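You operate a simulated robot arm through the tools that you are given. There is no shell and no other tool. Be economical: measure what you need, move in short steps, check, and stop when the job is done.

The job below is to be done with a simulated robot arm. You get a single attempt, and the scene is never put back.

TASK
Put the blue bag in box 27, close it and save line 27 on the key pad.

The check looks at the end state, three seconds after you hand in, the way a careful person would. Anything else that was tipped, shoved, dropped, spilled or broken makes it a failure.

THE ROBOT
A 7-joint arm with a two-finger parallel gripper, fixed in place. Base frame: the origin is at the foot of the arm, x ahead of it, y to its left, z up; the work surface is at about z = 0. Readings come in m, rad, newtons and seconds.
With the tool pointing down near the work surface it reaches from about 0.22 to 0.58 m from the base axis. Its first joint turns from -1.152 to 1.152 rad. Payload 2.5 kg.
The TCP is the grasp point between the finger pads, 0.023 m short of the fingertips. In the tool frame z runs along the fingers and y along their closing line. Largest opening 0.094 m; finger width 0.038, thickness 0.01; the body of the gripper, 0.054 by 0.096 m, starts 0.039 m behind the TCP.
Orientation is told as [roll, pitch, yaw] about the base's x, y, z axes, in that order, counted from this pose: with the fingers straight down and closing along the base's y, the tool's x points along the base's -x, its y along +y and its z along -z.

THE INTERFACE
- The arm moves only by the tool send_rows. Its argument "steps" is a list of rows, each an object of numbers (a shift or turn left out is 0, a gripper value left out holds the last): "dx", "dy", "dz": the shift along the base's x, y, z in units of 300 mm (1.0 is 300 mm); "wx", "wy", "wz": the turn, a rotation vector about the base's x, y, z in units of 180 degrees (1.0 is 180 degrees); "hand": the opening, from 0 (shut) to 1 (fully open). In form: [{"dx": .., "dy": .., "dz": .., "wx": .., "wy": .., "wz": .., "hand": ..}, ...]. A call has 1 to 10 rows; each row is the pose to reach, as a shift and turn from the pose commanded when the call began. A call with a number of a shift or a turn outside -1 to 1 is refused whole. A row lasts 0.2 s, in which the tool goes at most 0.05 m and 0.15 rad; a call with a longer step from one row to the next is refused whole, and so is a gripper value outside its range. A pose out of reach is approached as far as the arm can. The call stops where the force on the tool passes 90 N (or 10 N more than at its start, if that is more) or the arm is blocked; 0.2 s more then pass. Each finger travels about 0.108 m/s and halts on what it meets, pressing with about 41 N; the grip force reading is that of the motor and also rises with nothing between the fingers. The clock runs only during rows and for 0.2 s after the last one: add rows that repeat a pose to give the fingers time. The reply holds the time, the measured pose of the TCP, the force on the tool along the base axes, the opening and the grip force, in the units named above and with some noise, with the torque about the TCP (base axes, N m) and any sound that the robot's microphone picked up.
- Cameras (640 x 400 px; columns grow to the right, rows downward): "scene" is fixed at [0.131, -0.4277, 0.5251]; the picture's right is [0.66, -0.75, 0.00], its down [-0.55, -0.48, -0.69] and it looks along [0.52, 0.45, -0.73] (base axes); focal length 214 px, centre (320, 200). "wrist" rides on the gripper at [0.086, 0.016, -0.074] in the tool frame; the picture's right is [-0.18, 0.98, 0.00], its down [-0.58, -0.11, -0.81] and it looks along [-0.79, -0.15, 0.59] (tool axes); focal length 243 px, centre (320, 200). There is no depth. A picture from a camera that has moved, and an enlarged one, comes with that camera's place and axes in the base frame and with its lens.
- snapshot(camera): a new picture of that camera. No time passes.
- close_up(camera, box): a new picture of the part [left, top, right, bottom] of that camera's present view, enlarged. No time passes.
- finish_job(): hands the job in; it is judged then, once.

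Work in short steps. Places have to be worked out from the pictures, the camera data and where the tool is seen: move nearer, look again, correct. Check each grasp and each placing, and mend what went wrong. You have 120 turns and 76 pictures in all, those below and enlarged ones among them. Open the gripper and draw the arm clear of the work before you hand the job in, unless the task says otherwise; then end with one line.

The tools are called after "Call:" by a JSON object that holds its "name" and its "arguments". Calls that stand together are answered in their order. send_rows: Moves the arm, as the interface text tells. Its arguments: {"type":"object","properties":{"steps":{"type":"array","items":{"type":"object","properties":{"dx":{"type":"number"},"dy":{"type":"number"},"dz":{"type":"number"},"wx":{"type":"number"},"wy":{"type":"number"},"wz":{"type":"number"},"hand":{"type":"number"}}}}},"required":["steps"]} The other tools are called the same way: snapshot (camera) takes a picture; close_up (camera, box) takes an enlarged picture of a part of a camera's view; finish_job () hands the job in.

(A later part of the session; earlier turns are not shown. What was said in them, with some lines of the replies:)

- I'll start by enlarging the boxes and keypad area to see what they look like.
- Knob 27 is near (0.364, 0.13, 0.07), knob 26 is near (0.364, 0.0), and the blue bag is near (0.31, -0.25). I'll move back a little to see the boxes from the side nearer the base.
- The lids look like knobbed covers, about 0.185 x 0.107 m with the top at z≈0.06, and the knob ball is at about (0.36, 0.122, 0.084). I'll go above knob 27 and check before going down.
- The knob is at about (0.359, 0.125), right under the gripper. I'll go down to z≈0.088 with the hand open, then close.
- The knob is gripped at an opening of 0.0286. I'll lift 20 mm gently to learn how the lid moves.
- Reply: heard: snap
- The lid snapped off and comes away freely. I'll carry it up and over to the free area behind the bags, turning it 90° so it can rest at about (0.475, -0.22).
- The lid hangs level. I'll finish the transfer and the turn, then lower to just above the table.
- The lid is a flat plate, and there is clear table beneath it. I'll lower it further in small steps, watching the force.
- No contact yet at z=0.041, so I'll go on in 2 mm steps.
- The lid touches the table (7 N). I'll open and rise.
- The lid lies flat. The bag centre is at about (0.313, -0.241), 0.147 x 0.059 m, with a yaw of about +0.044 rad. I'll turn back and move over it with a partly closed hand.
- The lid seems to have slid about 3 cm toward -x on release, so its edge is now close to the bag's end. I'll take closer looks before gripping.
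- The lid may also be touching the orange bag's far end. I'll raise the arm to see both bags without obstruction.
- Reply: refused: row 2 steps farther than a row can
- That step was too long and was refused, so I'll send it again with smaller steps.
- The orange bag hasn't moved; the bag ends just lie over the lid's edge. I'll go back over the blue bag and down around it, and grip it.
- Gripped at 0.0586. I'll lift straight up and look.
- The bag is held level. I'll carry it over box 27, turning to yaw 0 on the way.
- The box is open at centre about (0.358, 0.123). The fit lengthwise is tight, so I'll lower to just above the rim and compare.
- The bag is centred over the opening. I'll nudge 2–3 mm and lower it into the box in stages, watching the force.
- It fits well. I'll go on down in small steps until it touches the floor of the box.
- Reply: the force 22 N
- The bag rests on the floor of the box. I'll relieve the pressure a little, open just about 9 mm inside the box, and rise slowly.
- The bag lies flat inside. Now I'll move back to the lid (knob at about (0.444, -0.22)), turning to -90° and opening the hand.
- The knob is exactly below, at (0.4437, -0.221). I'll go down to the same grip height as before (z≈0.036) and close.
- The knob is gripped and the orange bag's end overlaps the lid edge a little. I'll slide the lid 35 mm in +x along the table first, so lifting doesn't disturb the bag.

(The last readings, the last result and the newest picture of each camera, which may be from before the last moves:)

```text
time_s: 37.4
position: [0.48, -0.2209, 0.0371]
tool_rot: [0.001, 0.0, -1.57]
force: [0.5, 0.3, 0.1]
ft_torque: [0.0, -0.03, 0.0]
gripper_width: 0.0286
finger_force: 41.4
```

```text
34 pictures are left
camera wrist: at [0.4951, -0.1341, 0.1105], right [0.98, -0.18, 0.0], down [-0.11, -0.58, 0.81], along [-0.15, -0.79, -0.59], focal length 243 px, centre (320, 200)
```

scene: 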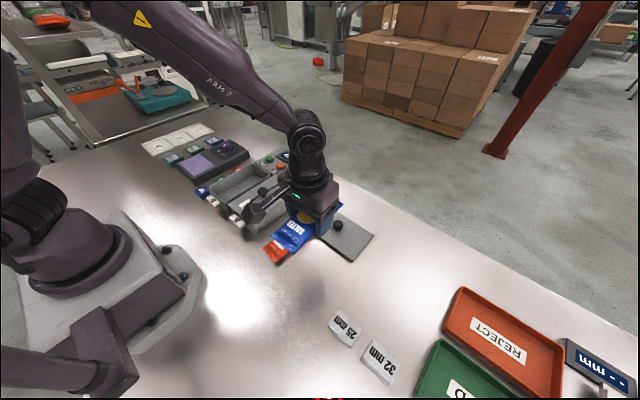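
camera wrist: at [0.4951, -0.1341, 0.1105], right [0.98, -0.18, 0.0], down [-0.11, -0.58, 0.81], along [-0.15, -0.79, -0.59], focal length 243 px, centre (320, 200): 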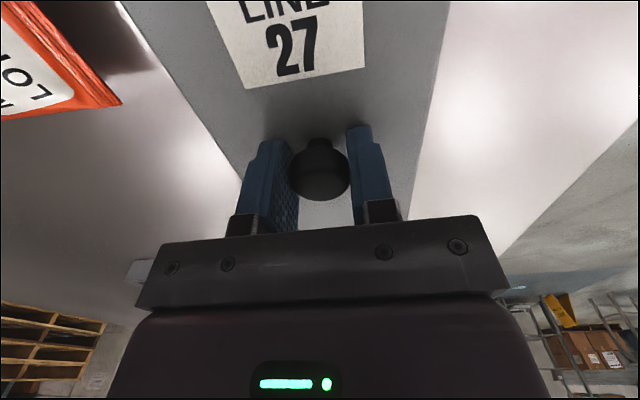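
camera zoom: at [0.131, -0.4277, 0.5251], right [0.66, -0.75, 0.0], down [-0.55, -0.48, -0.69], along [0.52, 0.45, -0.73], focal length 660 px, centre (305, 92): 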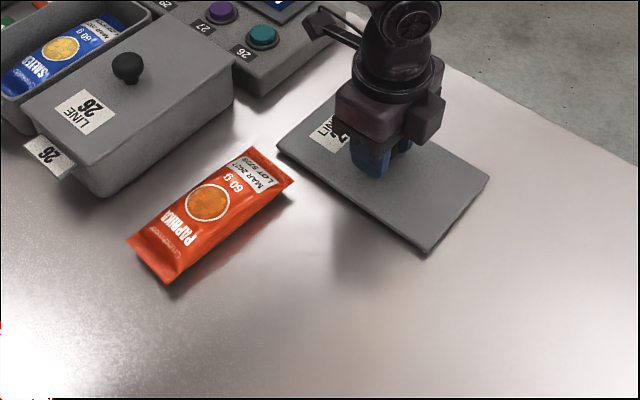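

The orange bag didn't move and the lid is free. I'll lift and start back toward box 27, turning it back.

Call:
{"name": "send_rows", "arguments": {"steps": [{"dz": 0.16}, {"dz": 0.32}, {"dz": 0.48}, {"dz": 0.64}, {"dx": -0.0361, "dy": 0.1044, "dz": 0.64, "wz": 0.0455}, {"dx": -0.0722, "dy": 0.2088, "dz": 0.64, "wz": 0.091}, {"dx": -0.1083, "dy": 0.3132, "dz": 0.64, "wz": 0.1365}, {"dx": -0.1444, "dy": 0.4176, "dz": 0.64, "wz": 0.182}, {"dx": -0.1805, "dy": 0.522, "dz": 0.64, "wz": 0.2275}, {"dx": -0.2166, "dy": 0.6264, "dz": 0.64, "wz": 0.273}]}}

Call:
{"name": "send_rows", "arguments": {"steps": [{"dx": -0.0361, "dy": 0.1044, "wz": 0.0455}, {"dx": -0.0722, "dy": 0.2088, "wz": 0.091}, {"dx": -0.1083, "dy": 0.3132, "wz": 0.1365}, {"dx": -0.1444, "dy": 0.4176, "wz": 0.182}, {"dx": -0.1804, "dy": 0.5216, "wz": 0.227}, {"dx": -0.1804, "dy": 0.5216, "wz": 0.227}]}}

Call:
{"name": "close_up", "arguments": {"camera": "scene", "box": [190, 100, 340, 230]}}

Call:
{"name": "snapshot", "arguments": {"camera": "wrist"}}

```text
time_s: 39.6
position: [0.4134, -0.0322, 0.2278]
tool_rot: [-0.001, 0.0, -0.711]
force: [-0.1, -0.1, -0.1]
ft_torque: [0.01, 0.0, 0.0]
gripper_width: 0.0285
finger_force: 41.3
```

```text
time_s: 41.0
position: [0.3593, 0.1251, 0.2276]
tool_rot: [0.0, -0.001, 0.0]
force: [-0.1, -0.4, 0.1]
ft_torque: [-0.04, -0.01, -0.01]
gripper_width: 0.0288
finger_force: 41.2
```

```text
3.08 times, centred on (265, 165) of scene
camera zoom: at [0.131, -0.4277, 0.5251], right [0.66, -0.75, 0.0], down [-0.55, -0.48, -0.69], along [0.52, 0.45, -0.73], focal length 660 px, centre (489, 308)
```

zoom: 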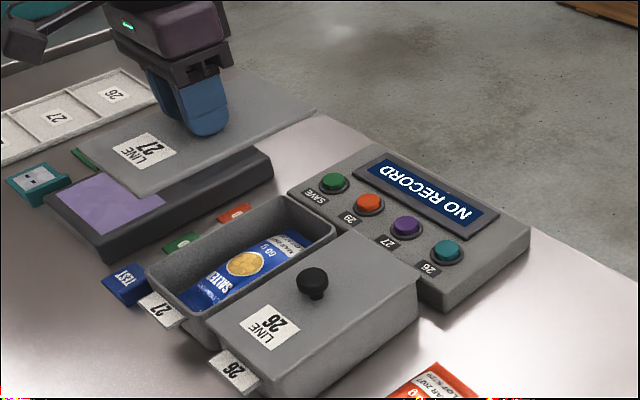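

```text
32 pictures are left
camera wrist: at [0.2725, 0.1412, 0.3024], right [0.18, 0.98, 0.0], down [0.58, -0.11, 0.81], along [0.79, -0.15, -0.59], focal length 243 px, centre (320, 200)
```

wrist: 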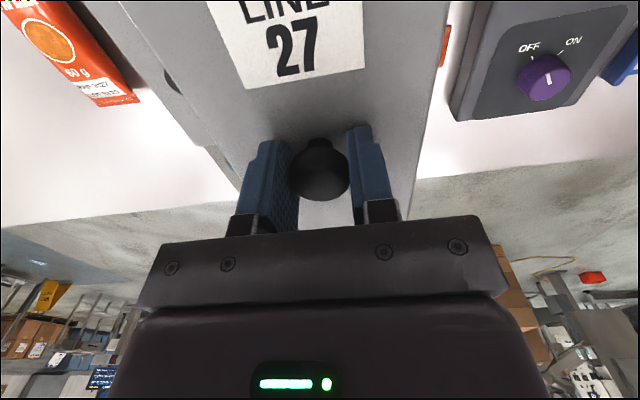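

The lid is over box 27 and square with it. I'll lower to about 13 mm above its seat and check.

Call:
{"name": "send_rows", "arguments": {"steps": [{"dz": -0.13}, {"dz": -0.26}, {"dz": -0.36}, {"dz": -0.4}, {"dz": -0.4}]}}

Call:
{"name": "close_up", "arguments": {"camera": "scene", "box": [190, 130, 310, 230]}}

Call:
{"name": "snapshot", "arguments": {"camera": "wrist"}}

```text
time_s: 42.2
position: [0.3599, 0.1246, 0.1083]
tool_rot: [0.0, -0.001, 0.001]
force: [0.2, -0.4, -0.2]
ft_torque: [-0.02, 0.02, -0.01]
gripper_width: 0.0286
finger_force: 40.8
```

```text
4.00 times, centred on (250, 180) of scene
camera zoom: at [0.131, -0.4277, 0.5251], right [0.66, -0.75, 0.0], down [-0.55, -0.48, -0.69], along [0.52, 0.45, -0.73], focal length 858 px, centre (600, 280)
```

zoom: 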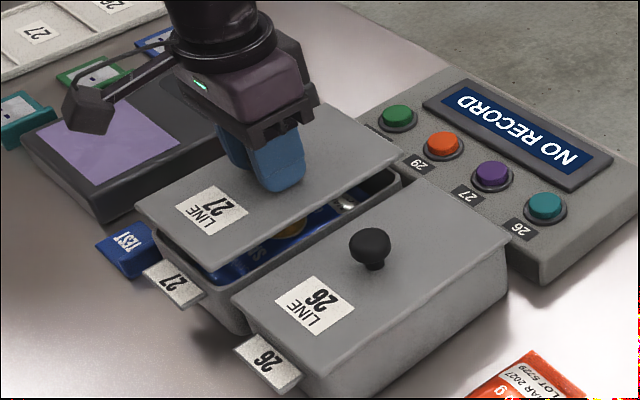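

```text
30 pictures are left
camera wrist: at [0.2731, 0.1409, 0.182], right [0.18, 0.98, 0.0], down [0.58, -0.11, 0.81], along [0.79, -0.15, -0.59], focal length 243 px, centre (320, 200)
```

wrist: 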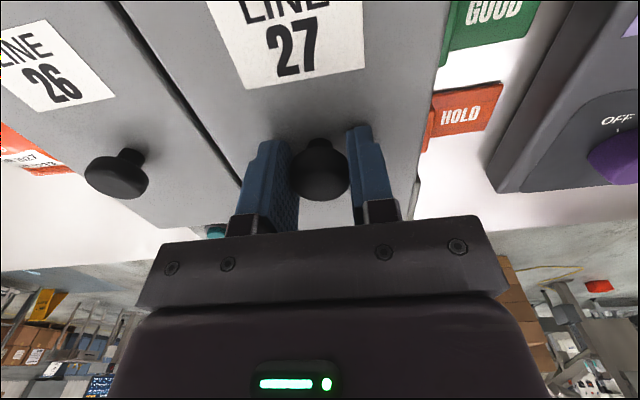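

The alignment matches the picture taken just after lifting the lid off. I'll lower onto the seat in small steps and listen for a snap.

Call:
{"name": "send_rows", "arguments": {"steps": [{"dx": -0.003, "dz": -0.02}, {"dx": -0.003, "dz": -0.04}, {"dx": -0.003, "dz": -0.055}, {"dx": -0.003, "dz": -0.065}, {"dx": -0.003, "dz": -0.065}]}}

```text
time_s: 43.4
position: [0.3584, 0.1244, 0.091]
tool_rot: [0.0, -0.001, -0.002]
force: [-5.8, -1.1, 13.2]
ft_torque: [0.11, 0.09, -0.01]
gripper_width: 0.0289
finger_force: 41.4
```

Contact at 13 N with no snap yet, so I'll press further in 1.5 mm steps.

Call:
{"name": "send_rows", "arguments": {"steps": [{"dz": -0.005}, {"dz": -0.01}, {"dz": -0.015}, {"dz": -0.02}, {"dz": -0.02}]}}

Call:
{"name": "close_up", "arguments": {"camera": "scene", "box": [190, 130, 310, 230]}}

```text
time_s: 44.5
position: [0.3583, 0.1241, 0.0887]
tool_rot: [0.0, -0.001, -0.001]
force: [-3.7, -1.2, 10.1]
ft_torque: [-0.05, -0.05, -0.02]
gripper_width: 0.0291
finger_force: 41.6
stopped in row 5: the force on the tool passed its limit (the readings are from after the stop); the commanded pose is now the measured one
```

```text
4.00 times, centred on (250, 180) of scene
camera zoom: at [0.131, -0.4277, 0.5251], right [0.66, -0.75, 0.0], down [-0.55, -0.48, -0.69], along [0.52, 0.45, -0.73], focal length 858 px, centre (600, 280)
```

zoom: 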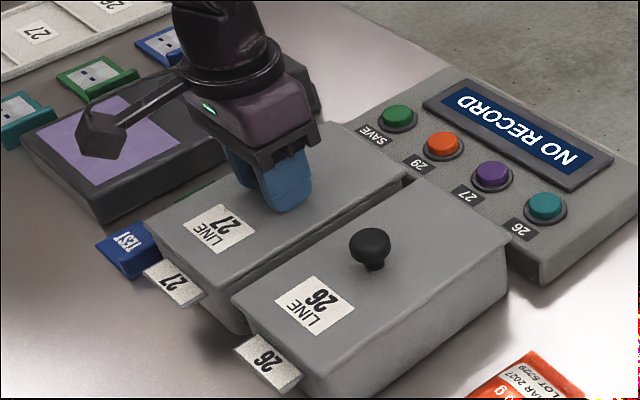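

I pressed past 90 N without hearing a snap, though the lid looks level and at its original height. I'll test the latch with a tiny pull of about 2 mm.

Call:
{"name": "send_rows", "arguments": {"steps": [{"dz": 0.003}, {"dz": 0.007}, {"dz": 0.007}]}}

```text
time_s: 45.3
position: [0.3591, 0.1237, 0.0896]
tool_rot: [0.001, -0.001, 0.0]
force: [0.1, 0.7, 0.0]
ft_torque: [-0.04, 0.02, 0.01]
gripper_width: 0.0284
finger_force: 41.3
```

Call:
{"name": "send_rows", "arguments": {"steps": [{"dz": 0.005}, {"dz": 0.005}]}}

Call:
{"name": "close_up", "arguments": {"camera": "scene", "box": [190, 130, 310, 230]}}

```text
time_s: 45.9
position: [0.3595, 0.1242, 0.0907]
tool_rot: [0.001, -0.002, 0.001]
force: [0.1, 0.4, 0.0]
ft_torque: [0.03, 0.02, 0.02]
gripper_width: 0.0286
finger_force: 41.2
```

```text
4.00 times, centred on (250, 180) of scene
camera zoom: at [0.131, -0.4277, 0.5251], right [0.66, -0.75, 0.0], down [-0.55, -0.48, -0.69], along [0.52, 0.45, -0.73], focal length 858 px, centre (600, 280)
```

zoom: 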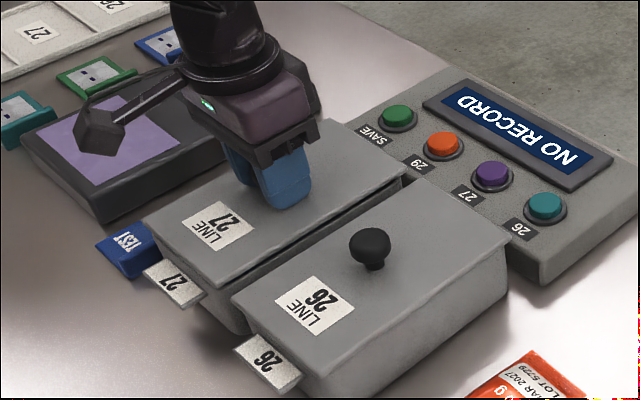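

The lid still lifts freely, so it wasn't latched. I'll press again with a small alignment correction (+1 mm x), stopping below the force limit.

Call:
{"name": "send_rows", "arguments": {"steps": [{"dx": 0.0, "dz": -0.005}, {"dx": 0.0, "dz": -0.012}, {"dx": 0.0, "dz": -0.018}, {"dx": 0.0, "dz": -0.022}, {"dx": 0.0, "dz": -0.022}]}}

Call:
{"name": "close_up", "arguments": {"camera": "wrist", "box": [100, 0, 500, 240]}}

```text
time_s: 47.1
position: [0.3602, 0.1239, 0.0873]
tool_rot: [-0.001, -0.001, 0.001]
force: [-27.1, -10.0, 78.9]
ft_torque: [-0.38, 0.73, 0.0]
gripper_width: 0.0287
finger_force: 40.9
```

```text
1.60 times, centred on (300, 120) of wrist
camera zoom: at [0.2732, 0.1407, 0.1612], right [0.18, 0.98, 0.0], down [0.58, -0.11, 0.81], along [0.79, -0.15, -0.59], focal length 388 px, centre (352, 328)
```

zoom: 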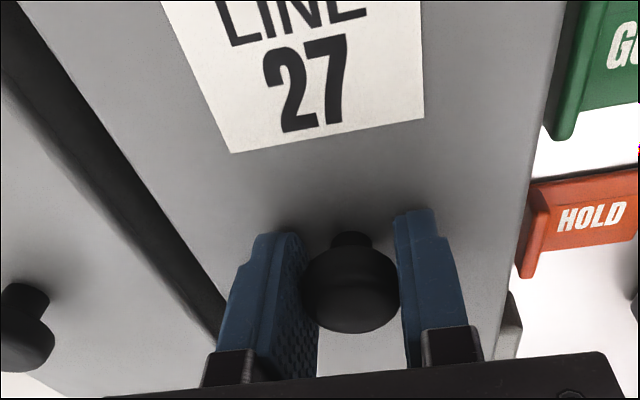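

79 N and centred, still no sound. I'll ease to about 30 N and wiggle ±1.5 mm in x and y to find the seat.

Call:
{"name": "send_rows", "arguments": {"steps": [{"dz": 0.008}, {"dz": 0.008, "dx": 0.005}, {"dz": 0.008, "dx": -0.005}, {"dz": 0.008, "dx": 0, "dy": 0.005}, {"dz": 0.008, "dy": -0.005}, {"dz": 0.008}, {"dz": 0.002}, {"dz": 0.002}]}}

```text
time_s: 48.9
position: [0.3614, 0.1248, 0.0876]
tool_rot: [0.002, -0.006, 0.001]
force: [-9.1, -2.7, 58.5]
ft_torque: [-0.4, 0.85, 0.01]
gripper_width: 0.0285
finger_force: 40.5
```

No snap yet, and x has drifted by about +2 mm. I'll look very closely at the lid's fit on box 27 compared with box 26.

Call:
{"name": "close_up", "arguments": {"camera": "scene", "box": [215, 150, 305, 220]}}

```text
5.71 times, centred on (260, 185) of scene
camera zoom: at [0.1308, -0.4278, 0.5251], right [0.66, -0.75, 0.0], down [-0.54, -0.48, -0.69], along [0.52, 0.45, -0.72], focal length 1226 px, centre (663, 286)
```

zoom: 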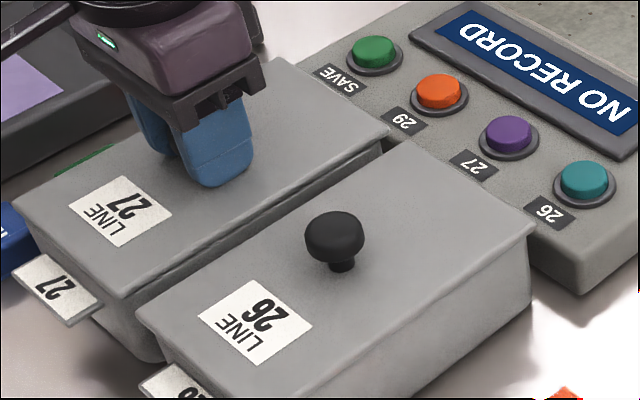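

The label's slope in the wrist view shows the lid sits about -0.03 rad off in the grip compared with the original, which would keep it from seating. I'll lift it ~18 mm, turn it +0.03 rad and compare pictures.

Call:
{"name": "send_rows", "arguments": {"steps": [{"dz": 0.02}, {"dz": 0.05}, {"dz": 0.07}, {"dz": 0.07, "wz": 0.0095}, {"dz": 0.07, "wz": 0.0095}]}}

Call:
{"name": "snapshot", "arguments": {"camera": "wrist"}}

Call:
{"name": "close_up", "arguments": {"camera": "scene", "box": [190, 130, 310, 230]}}

```text
time_s: 50.1
position: [0.3598, 0.1243, 0.1055]
tool_rot: [0.0, -0.002, 0.03]
force: [0.5, 1.1, -0.5]
ft_torque: [0.01, -0.02, 0.01]
gripper_width: 0.0288
finger_force: 40.9
```

```text
25 pictures are left
camera wrist: at [0.2726, 0.1379, 0.1797], right [0.15, 0.99, 0.0], down [0.58, -0.09, 0.81], along [0.8, -0.12, -0.59], focal length 243 px, centre (320, 200)
```

wrist: 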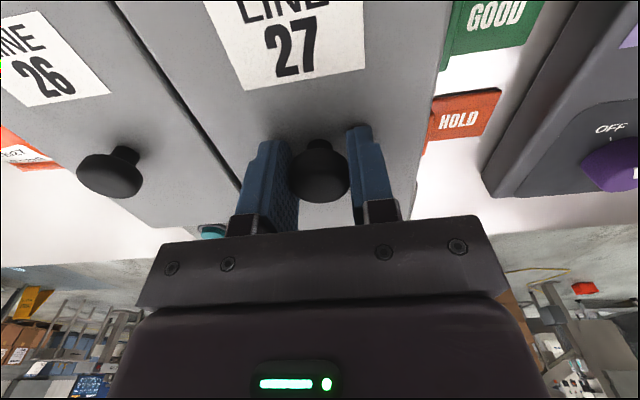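

```text
4.00 times, centred on (250, 180) of scene
camera zoom: at [0.131, -0.4277, 0.5251], right [0.66, -0.75, 0.0], down [-0.55, -0.48, -0.69], along [0.52, 0.45, -0.73], focal length 858 px, centre (600, 280)
```

zoom: 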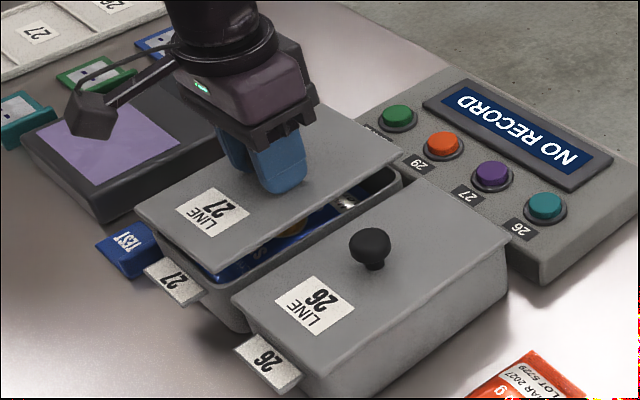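

The lid now looks parallel to the original orientation. I'll lower and press again.

Call:
{"name": "send_rows", "arguments": {"steps": [{"dz": -0.03}, {"dz": -0.05}, {"dz": -0.06}, {"dz": -0.068}, {"dz": -0.073}, {"dz": -0.073}]}}

```text
time_s: 51.2
position: [0.3634, 0.1257, 0.0911]
tool_rot: [0.002, -0.012, 0.03]
force: [-4.9, -2.6, 14.4]
ft_torque: [0.63, -0.25, 0.21]
gripper_width: 0.0288
finger_force: 40.9
stopped in row 5: the force on the tool passed its limit (the readings are from after the stop); the commanded pose is now the measured one
```

Torque shows contact at the +x/+y corner, so I over-rotated. I'll lift again, turn back most of the way, and measure the edges with enlarged views.

Call:
{"name": "send_rows", "arguments": {"steps": [{"dx": -0.005, "dz": 0.02}, {"dx": -0.016, "dz": 0.04}, {"dx": -0.016, "dz": 0.05, "wz": -0.0064}, {"dx": -0.016, "dz": 0.05, "wz": -0.0064}]}}

Call:
{"name": "close_up", "arguments": {"camera": "wrist", "box": [100, 0, 300, 125]}}

Call:
{"name": "close_up", "arguments": {"camera": "wrist", "box": [280, 0, 480, 125]}}

```text
time_s: 52.2
position: [0.3567, 0.1252, 0.1043]
tool_rot: [0.002, -0.01, 0.007]
force: [-0.8, -0.5, -0.3]
ft_torque: [-0.02, 0.03, -0.02]
gripper_width: 0.0287
finger_force: 40.8
```

```text
3.20 times, centred on (200, 62) of wrist
camera zoom: at [0.2696, 0.1403, 0.178], right [0.18, 0.98, 0.0], down [0.57, -0.11, 0.81], along [0.8, -0.14, -0.58], focal length 776 px, centre (704, 640)
```

zoom: 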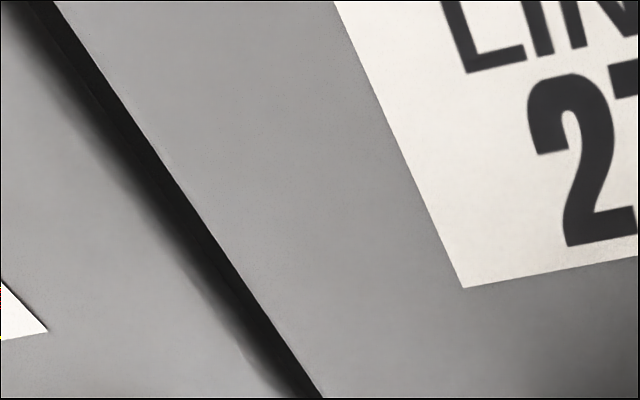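

```text
3.20 times, centred on (380, 62) of wrist
camera zoom: at [0.2696, 0.1403, 0.178], right [0.18, 0.98, 0.0], down [0.57, -0.11, 0.81], along [0.8, -0.14, -0.58], focal length 776 px, centre (128, 640)
```

zoom: 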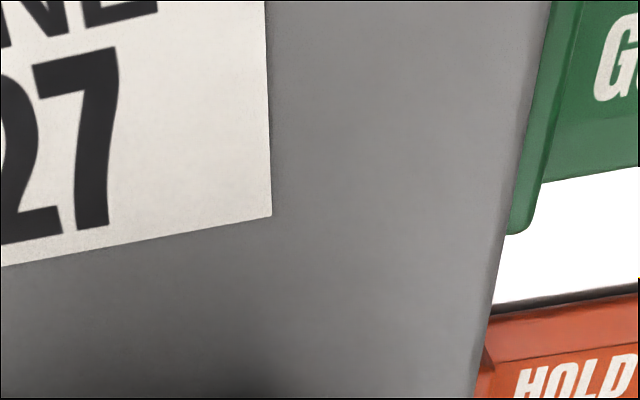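

The lid's edges now measure within about 0.01 rad of square, but the tool kept a slight tilt (pitch -0.01) from the last stop. I'll level it, recentre y to 0.124, and lower softly.

Call:
{"name": "send_rows", "arguments": {"steps": [{"dy": -0.006, "wx": -0.0006, "wy": 0.0032, "wz": -0.0014}, {"dy": -0.006, "wx": -0.0006, "wy": 0.0032, "wz": -0.0014, "dz": -0.03}, {"dy": -0.006, "wx": -0.0006, "wy": 0.0032, "wz": -0.0014, "dz": -0.045}, {"dy": -0.006, "wx": -0.0006, "wy": 0.0032, "wz": -0.0014, "dz": -0.053}, {"dy": -0.006, "wx": -0.0006, "wy": 0.0032, "wz": -0.0014, "dz": -0.053}]}}

```text
time_s: 53.4
position: [0.3587, 0.1228, 0.089]
tool_rot: [0.002, -0.001, 0.004]
force: [1.6, 0.2, -0.2]
ft_torque: [0.02, 0.0, -0.11]
gripper_width: 0.0287
finger_force: 41.0
```

No load yet at z≈0.089. I'll go on down slowly.

Call:
{"name": "send_rows", "arguments": {"steps": [{"dz": -0.004}, {"dz": -0.008}, {"dz": -0.008}]}}

```text
time_s: 54.2
position: [0.3579, 0.1224, 0.0887]
tool_rot: [0.001, -0.003, 0.005]
force: [-6.9, -2.2, 37.5]
ft_torque: [-0.34, 0.41, -0.07]
gripper_width: 0.0289
finger_force: 41.5
heard: snap
```

It snapped shut. I'll relieve the pressure and open the fingers a little first, watching for any drag.

Call:
{"name": "send_rows", "arguments": {"steps": [{"dz": 0.005}, {"dz": 0.007, "hand": 0.34}, {"dz": 0.007, "hand": 0.38}, {"dz": 0.007, "hand": 0.42}, {"dz": 0.007, "hand": 0.42}]}}

Call:
{"name": "close_up", "arguments": {"camera": "wrist", "box": [100, 0, 500, 240]}}

```text
time_s: 55.4
position: [0.3565, 0.1203, 0.0887]
tool_rot: [0.0, 0.001, 0.003]
force: [-1.0, 0.7, -0.3]
ft_torque: [0.02, -0.02, -0.01]
gripper_width: 0.0397
finger_force: 0.1
```

```text
1.60 times, centred on (300, 120) of wrist
camera zoom: at [0.2705, 0.1384, 0.1624], right [0.18, 0.98, 0.0], down [0.58, -0.11, 0.81], along [0.79, -0.15, -0.59], focal length 388 px, centre (352, 328)
```

zoom: 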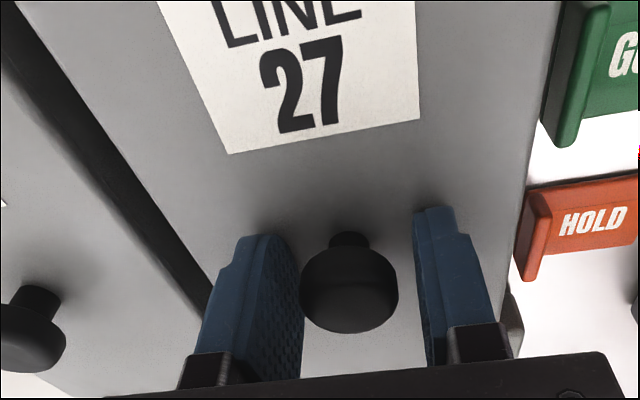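

The lid stayed put and the knob is free. I'll open more, rise, shut the hand and move toward the keypad to locate its buttons.

Call:
{"name": "send_rows", "arguments": {"steps": [{"hand": 0.6}, {"hand": 0.6, "dz": 0.05}, {"dz": 0.15}, {"dz": 0.3}, {"dz": 0.4, "hand": 0}, {"dz": 0.4, "dx": 0.1, "dy": -0.1, "hand": 0}, {"dz": 0.4, "dx": 0.2, "dy": -0.2, "hand": 0}, {"dz": 0.4, "dx": 0.3, "dy": -0.3, "hand": 0}, {"dz": 0.4, "dx": 0.3, "dy": -0.31, "hand": 0}]}}

Call:
{"name": "snapshot", "arguments": {"camera": "wrist"}}

Call:
{"name": "snapshot", "arguments": {"camera": "scene"}}

```text
time_s: 57.4
position: [0.448, 0.0288, 0.2105]
tool_rot: [0.004, 0.0, 0.003]
force: [-0.1, -0.2, -0.6]
ft_torque: [-0.02, -0.04, 0.01]
gripper_width: 0.0001
finger_force: 40.8
```

```text
20 pictures are left
camera wrist: at [0.3606, 0.0453, 0.2835], right [0.18, 0.98, 0.0], down [0.58, -0.11, 0.81], along [0.79, -0.14, -0.59], focal length 243 px, centre (320, 200)
```

wrist: 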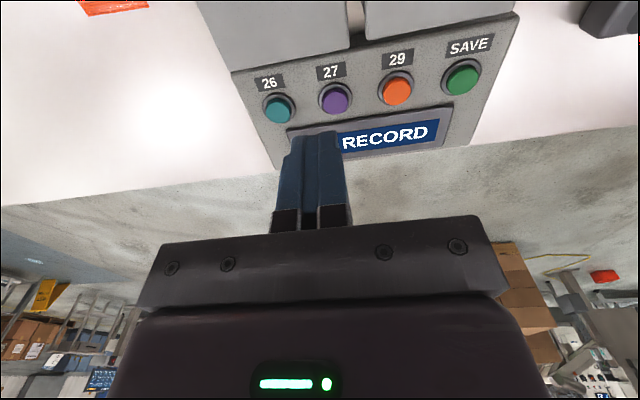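

```text
19 pictures are left
```

scene: 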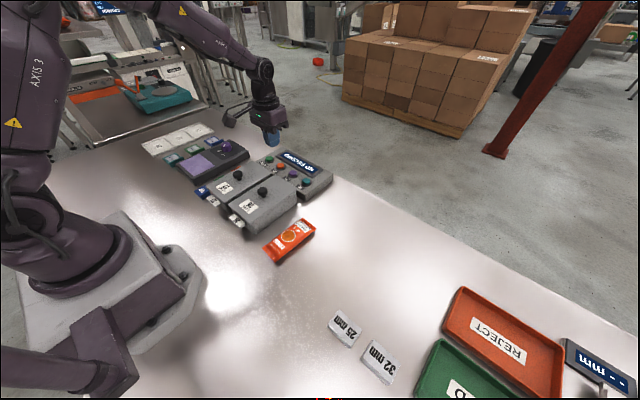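

Button 27 is at about (0.507, 0.034) and SAVE at about (0.507, 0.163). I'll move above 27 with the hand shut and check the alignment.

Call:
{"name": "send_rows", "arguments": {"steps": [{"dx": 0.1, "dy": 0.018, "hand": 0}, {"dx": 0.2, "dy": 0.018}, {"dx": 0.2, "dy": 0.018, "dz": -0.14}, {"dx": 0.2, "dy": 0.018, "dz": -0.28}, {"dx": 0.2, "dy": 0.018, "dz": -0.4}, {"dx": 0.2, "dy": 0.018, "dz": -0.4}]}}

Call:
{"name": "close_up", "arguments": {"camera": "scene", "box": [240, 120, 360, 220]}}

Call:
{"name": "snapshot", "arguments": {"camera": "wrist"}}

```text
time_s: 58.8
position: [0.5072, 0.0349, 0.0883]
tool_rot: [0.003, -0.003, 0.003]
force: [0.1, 0.5, -1.2]
ft_torque: [-0.01, -0.02, 0.01]
gripper_width: 0.0
finger_force: 40.7
```

```text
4.00 times, centred on (300, 170) of scene
camera zoom: at [0.131, -0.4277, 0.5251], right [0.66, -0.75, 0.0], down [-0.55, -0.48, -0.69], along [0.52, 0.45, -0.73], focal length 858 px, centre (400, 320)
```

zoom: 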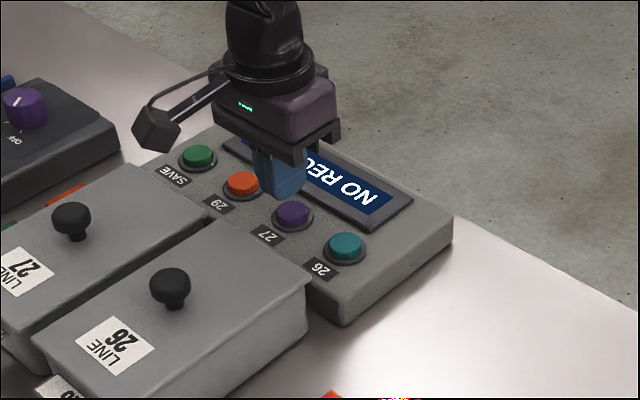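

```text
17 pictures are left
camera wrist: at [0.4204, 0.0515, 0.163], right [0.18, 0.98, 0.0], down [0.58, -0.11, 0.81], along [0.79, -0.14, -0.59], focal length 243 px, centre (320, 200)
```

wrist: 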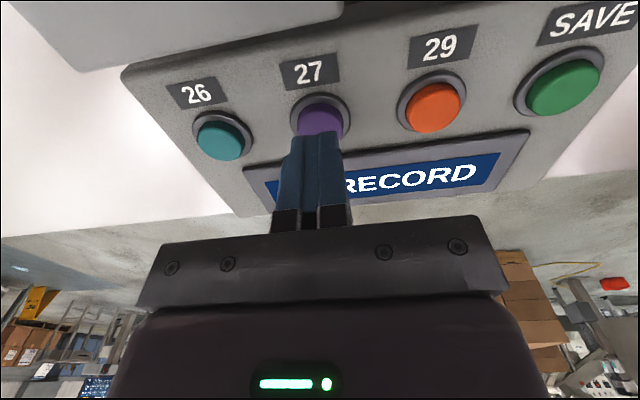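

Aligned within 2 mm. I'll press straight down in small steps, shifted +1.5 mm in y.

Call:
{"name": "send_rows", "arguments": {"steps": [{"dy": 0.005, "dz": -0.03}, {"dy": 0.005, "dz": -0.05}, {"dy": 0.005, "dz": -0.06}, {"dy": 0.005, "dz": -0.066}, {"dy": 0.005, "dz": -0.066}]}}

```text
time_s: 60.0
position: [0.5071, 0.0374, 0.0698]
tool_rot: [0.002, -0.003, 0.005]
force: [-0.6, -0.1, 0.4]
ft_torque: [-0.02, 0.03, -0.02]
gripper_width: 0.0
finger_force: 41.2
```

Call:
{"name": "send_rows", "arguments": {"steps": [{"dz": -0.007}, {"dz": -0.014}, {"dz": -0.021}, {"dz": -0.021}]}}

```text
time_s: 61.0
position: [0.5073, 0.0363, 0.0637]
tool_rot: [0.0, -0.002, 0.005]
force: [-2.6, -0.2, 5.7]
ft_torque: [0.0, 0.01, -0.02]
gripper_width: 0.0
finger_force: 41.4
heard: click
```

A click was heard. I'll rise and read the display.

Call:
{"name": "send_rows", "arguments": {"steps": [{"dz": 0.03}, {"dz": 0.1}, {"dz": 0.1}]}}

Call:
{"name": "close_up", "arguments": {"camera": "scene", "box": [240, 120, 360, 220]}}

Call:
{"name": "snapshot", "arguments": {"camera": "wrist"}}

```text
time_s: 61.8
position: [0.507, 0.0364, 0.0945]
tool_rot: [0.002, 0.002, 0.004]
force: [-0.3, -0.3, -0.6]
ft_torque: [-0.01, 0.0, 0.0]
gripper_width: 0.0
finger_force: 41.2
```

```text
4.00 times, centred on (300, 170) of scene
camera zoom: at [0.131, -0.4277, 0.5251], right [0.66, -0.75, 0.0], down [-0.55, -0.48, -0.69], along [0.52, 0.45, -0.73], focal length 858 px, centre (400, 320)
```

zoom: 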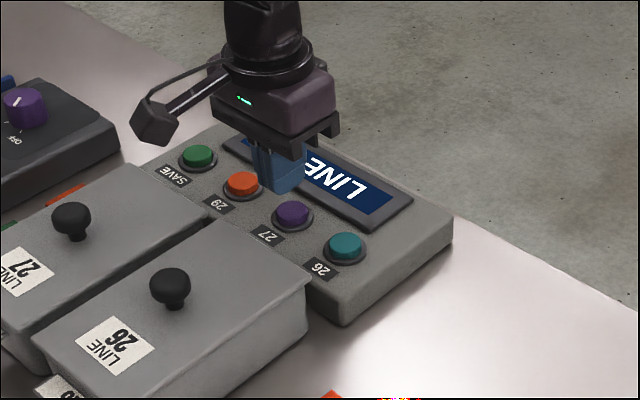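

```text
15 pictures are left
camera wrist: at [0.4212, 0.0529, 0.1678], right [0.18, 0.98, 0.0], down [0.58, -0.11, 0.81], along [0.79, -0.14, -0.59], focal length 243 px, centre (320, 200)
```

wrist: 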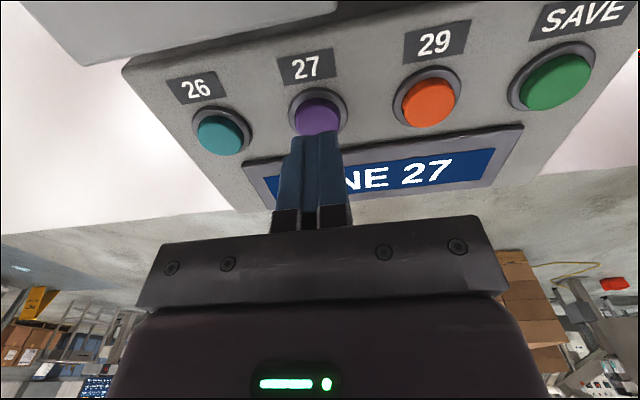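

The display shows "LINE 27". I'll move to SAVE, +0.128 m in y.

Call:
{"name": "send_rows", "arguments": {"steps": [{"dy": 0.14, "dx": 0.003}, {"dy": 0.28, "dx": 0.003}, {"dy": 0.425, "dx": 0.003}, {"dy": 0.425, "dx": 0.003, "dz": -0.05}, {"dy": 0.425, "dx": 0.003, "dz": -0.075}, {"dy": 0.425, "dx": 0.003, "dz": -0.075}]}}

Call:
{"name": "close_up", "arguments": {"camera": "scene", "box": [240, 120, 360, 220]}}

Call:
{"name": "snapshot", "arguments": {"camera": "wrist"}}

```text
time_s: 63.2
position: [0.507, 0.1639, 0.0697]
tool_rot: [0.003, -0.004, 0.002]
force: [-0.6, -0.6, -0.2]
ft_torque: [-0.01, -0.02, -0.03]
gripper_width: 0.0002
finger_force: 41.1
```

```text
4.00 times, centred on (300, 170) of scene
camera zoom: at [0.131, -0.4277, 0.5251], right [0.66, -0.75, 0.0], down [-0.55, -0.48, -0.69], along [0.52, 0.45, -0.73], focal length 858 px, centre (400, 320)
```

zoom: 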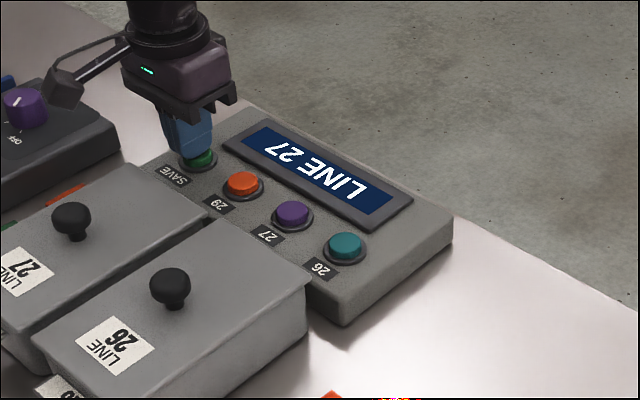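

```text
13 pictures are left
camera wrist: at [0.4214, 0.1807, 0.1438], right [0.18, 0.98, 0.0], down [0.58, -0.11, 0.81], along [0.79, -0.14, -0.59], focal length 243 px, centre (320, 200)
```

wrist: 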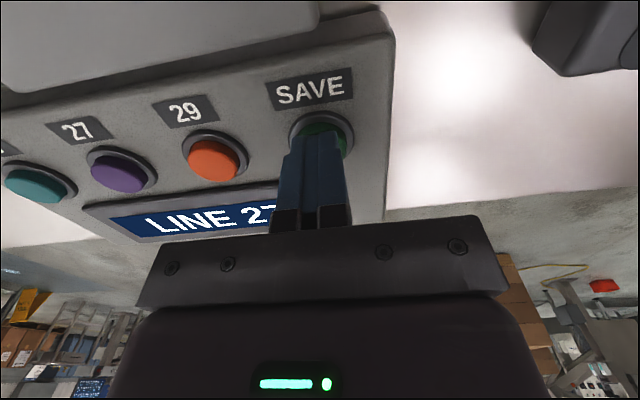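

Over SAVE, with the display still at "LINE 27". I'll press 6 mm, as with the first button.

Call:
{"name": "send_rows", "arguments": {"steps": [{"dz": -0.007}, {"dz": -0.014}, {"dz": -0.021}, {"dz": -0.021}]}}

```text
time_s: 64.2
position: [0.5092, 0.1638, 0.0651]
tool_rot: [0.002, -0.003, 0.004]
force: [-1.0, 0.3, 2.7]
ft_torque: [-0.03, 0.05, 0.01]
gripper_width: 0.0
finger_force: 40.9
heard: click
```

A click was heard. I'll rise, draw back toward the base high up, open the hand, and check everything.

Call:
{"name": "send_rows", "arguments": {"steps": [{"dz": 0.05}, {"dz": 0.19}, {"dz": 0.33}, {"dz": 0.48}, {"dz": 0.6, "dx": -0.1}, {"dz": 0.7, "dx": -0.2}, {"dz": 0.8, "dx": -0.3, "hand": 0.5}, {"dz": 0.85, "dx": -0.4, "hand": 1}, {"dz": 0.85, "dx": -0.55, "hand": 1}, {"dz": 0.85, "dx": -0.7, "hand": 1}]}}

Call:
{"name": "snapshot", "arguments": {"camera": "scene"}}

Call:
{"name": "close_up", "arguments": {"camera": "scene", "box": [190, 110, 340, 240]}}

Call:
{"name": "snapshot", "arguments": {"camera": "wrist"}}

```text
time_s: 66.4
position: [0.2966, 0.1657, 0.3187]
tool_rot: [-0.001, -0.002, 0.004]
force: [0.0, -0.7, 0.0]
ft_torque: [-0.03, -0.03, 0.03]
gripper_width: 0.0941
finger_force: 0.0
```

```text
12 pictures are left
```

scene: 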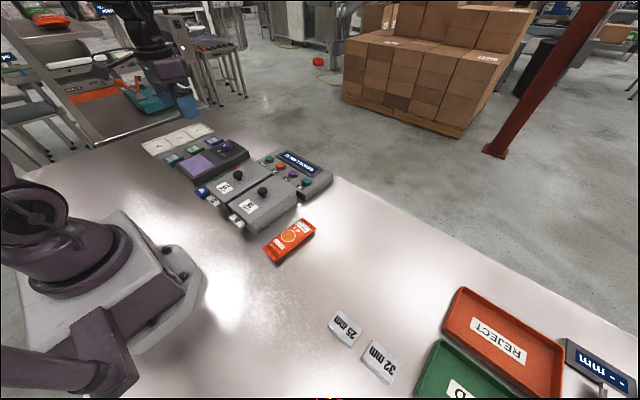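

```text
3.08 times, centred on (265, 175) of scene
camera zoom: at [0.131, -0.4277, 0.5251], right [0.66, -0.75, 0.0], down [-0.55, -0.48, -0.69], along [0.52, 0.45, -0.73], focal length 660 px, centre (489, 277)
```

zoom: 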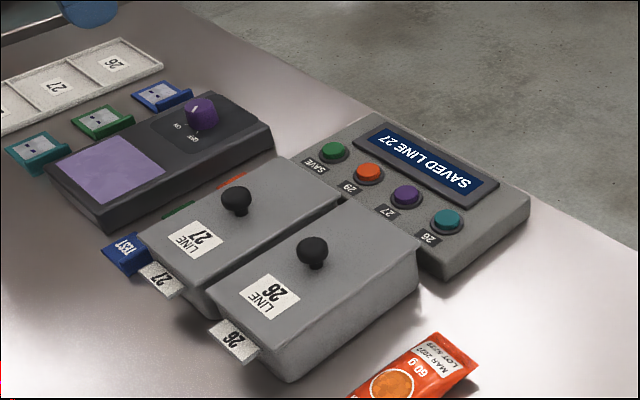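

```text
10 pictures are left
camera wrist: at [0.2102, 0.1814, 0.393], right [0.18, 0.98, 0.0], down [0.58, -0.11, 0.81], along [0.79, -0.14, -0.59], focal length 243 px, centre (320, 200)
```

wrist: 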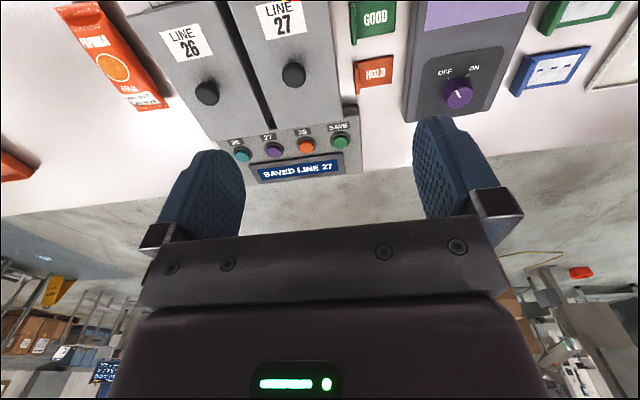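

The display reads "SAVED LINE 27", box 27 is shut, the orange bag hasn't moved, and the arm is clear with the hand open, so I'm handing in.

Call:
{"name": "finish_job", "arguments": {}}

```text
The job is handed in.
```

The blue bag is in box 27, the lid is snapped shut, and the key pad display reads "SAVED LINE 27".
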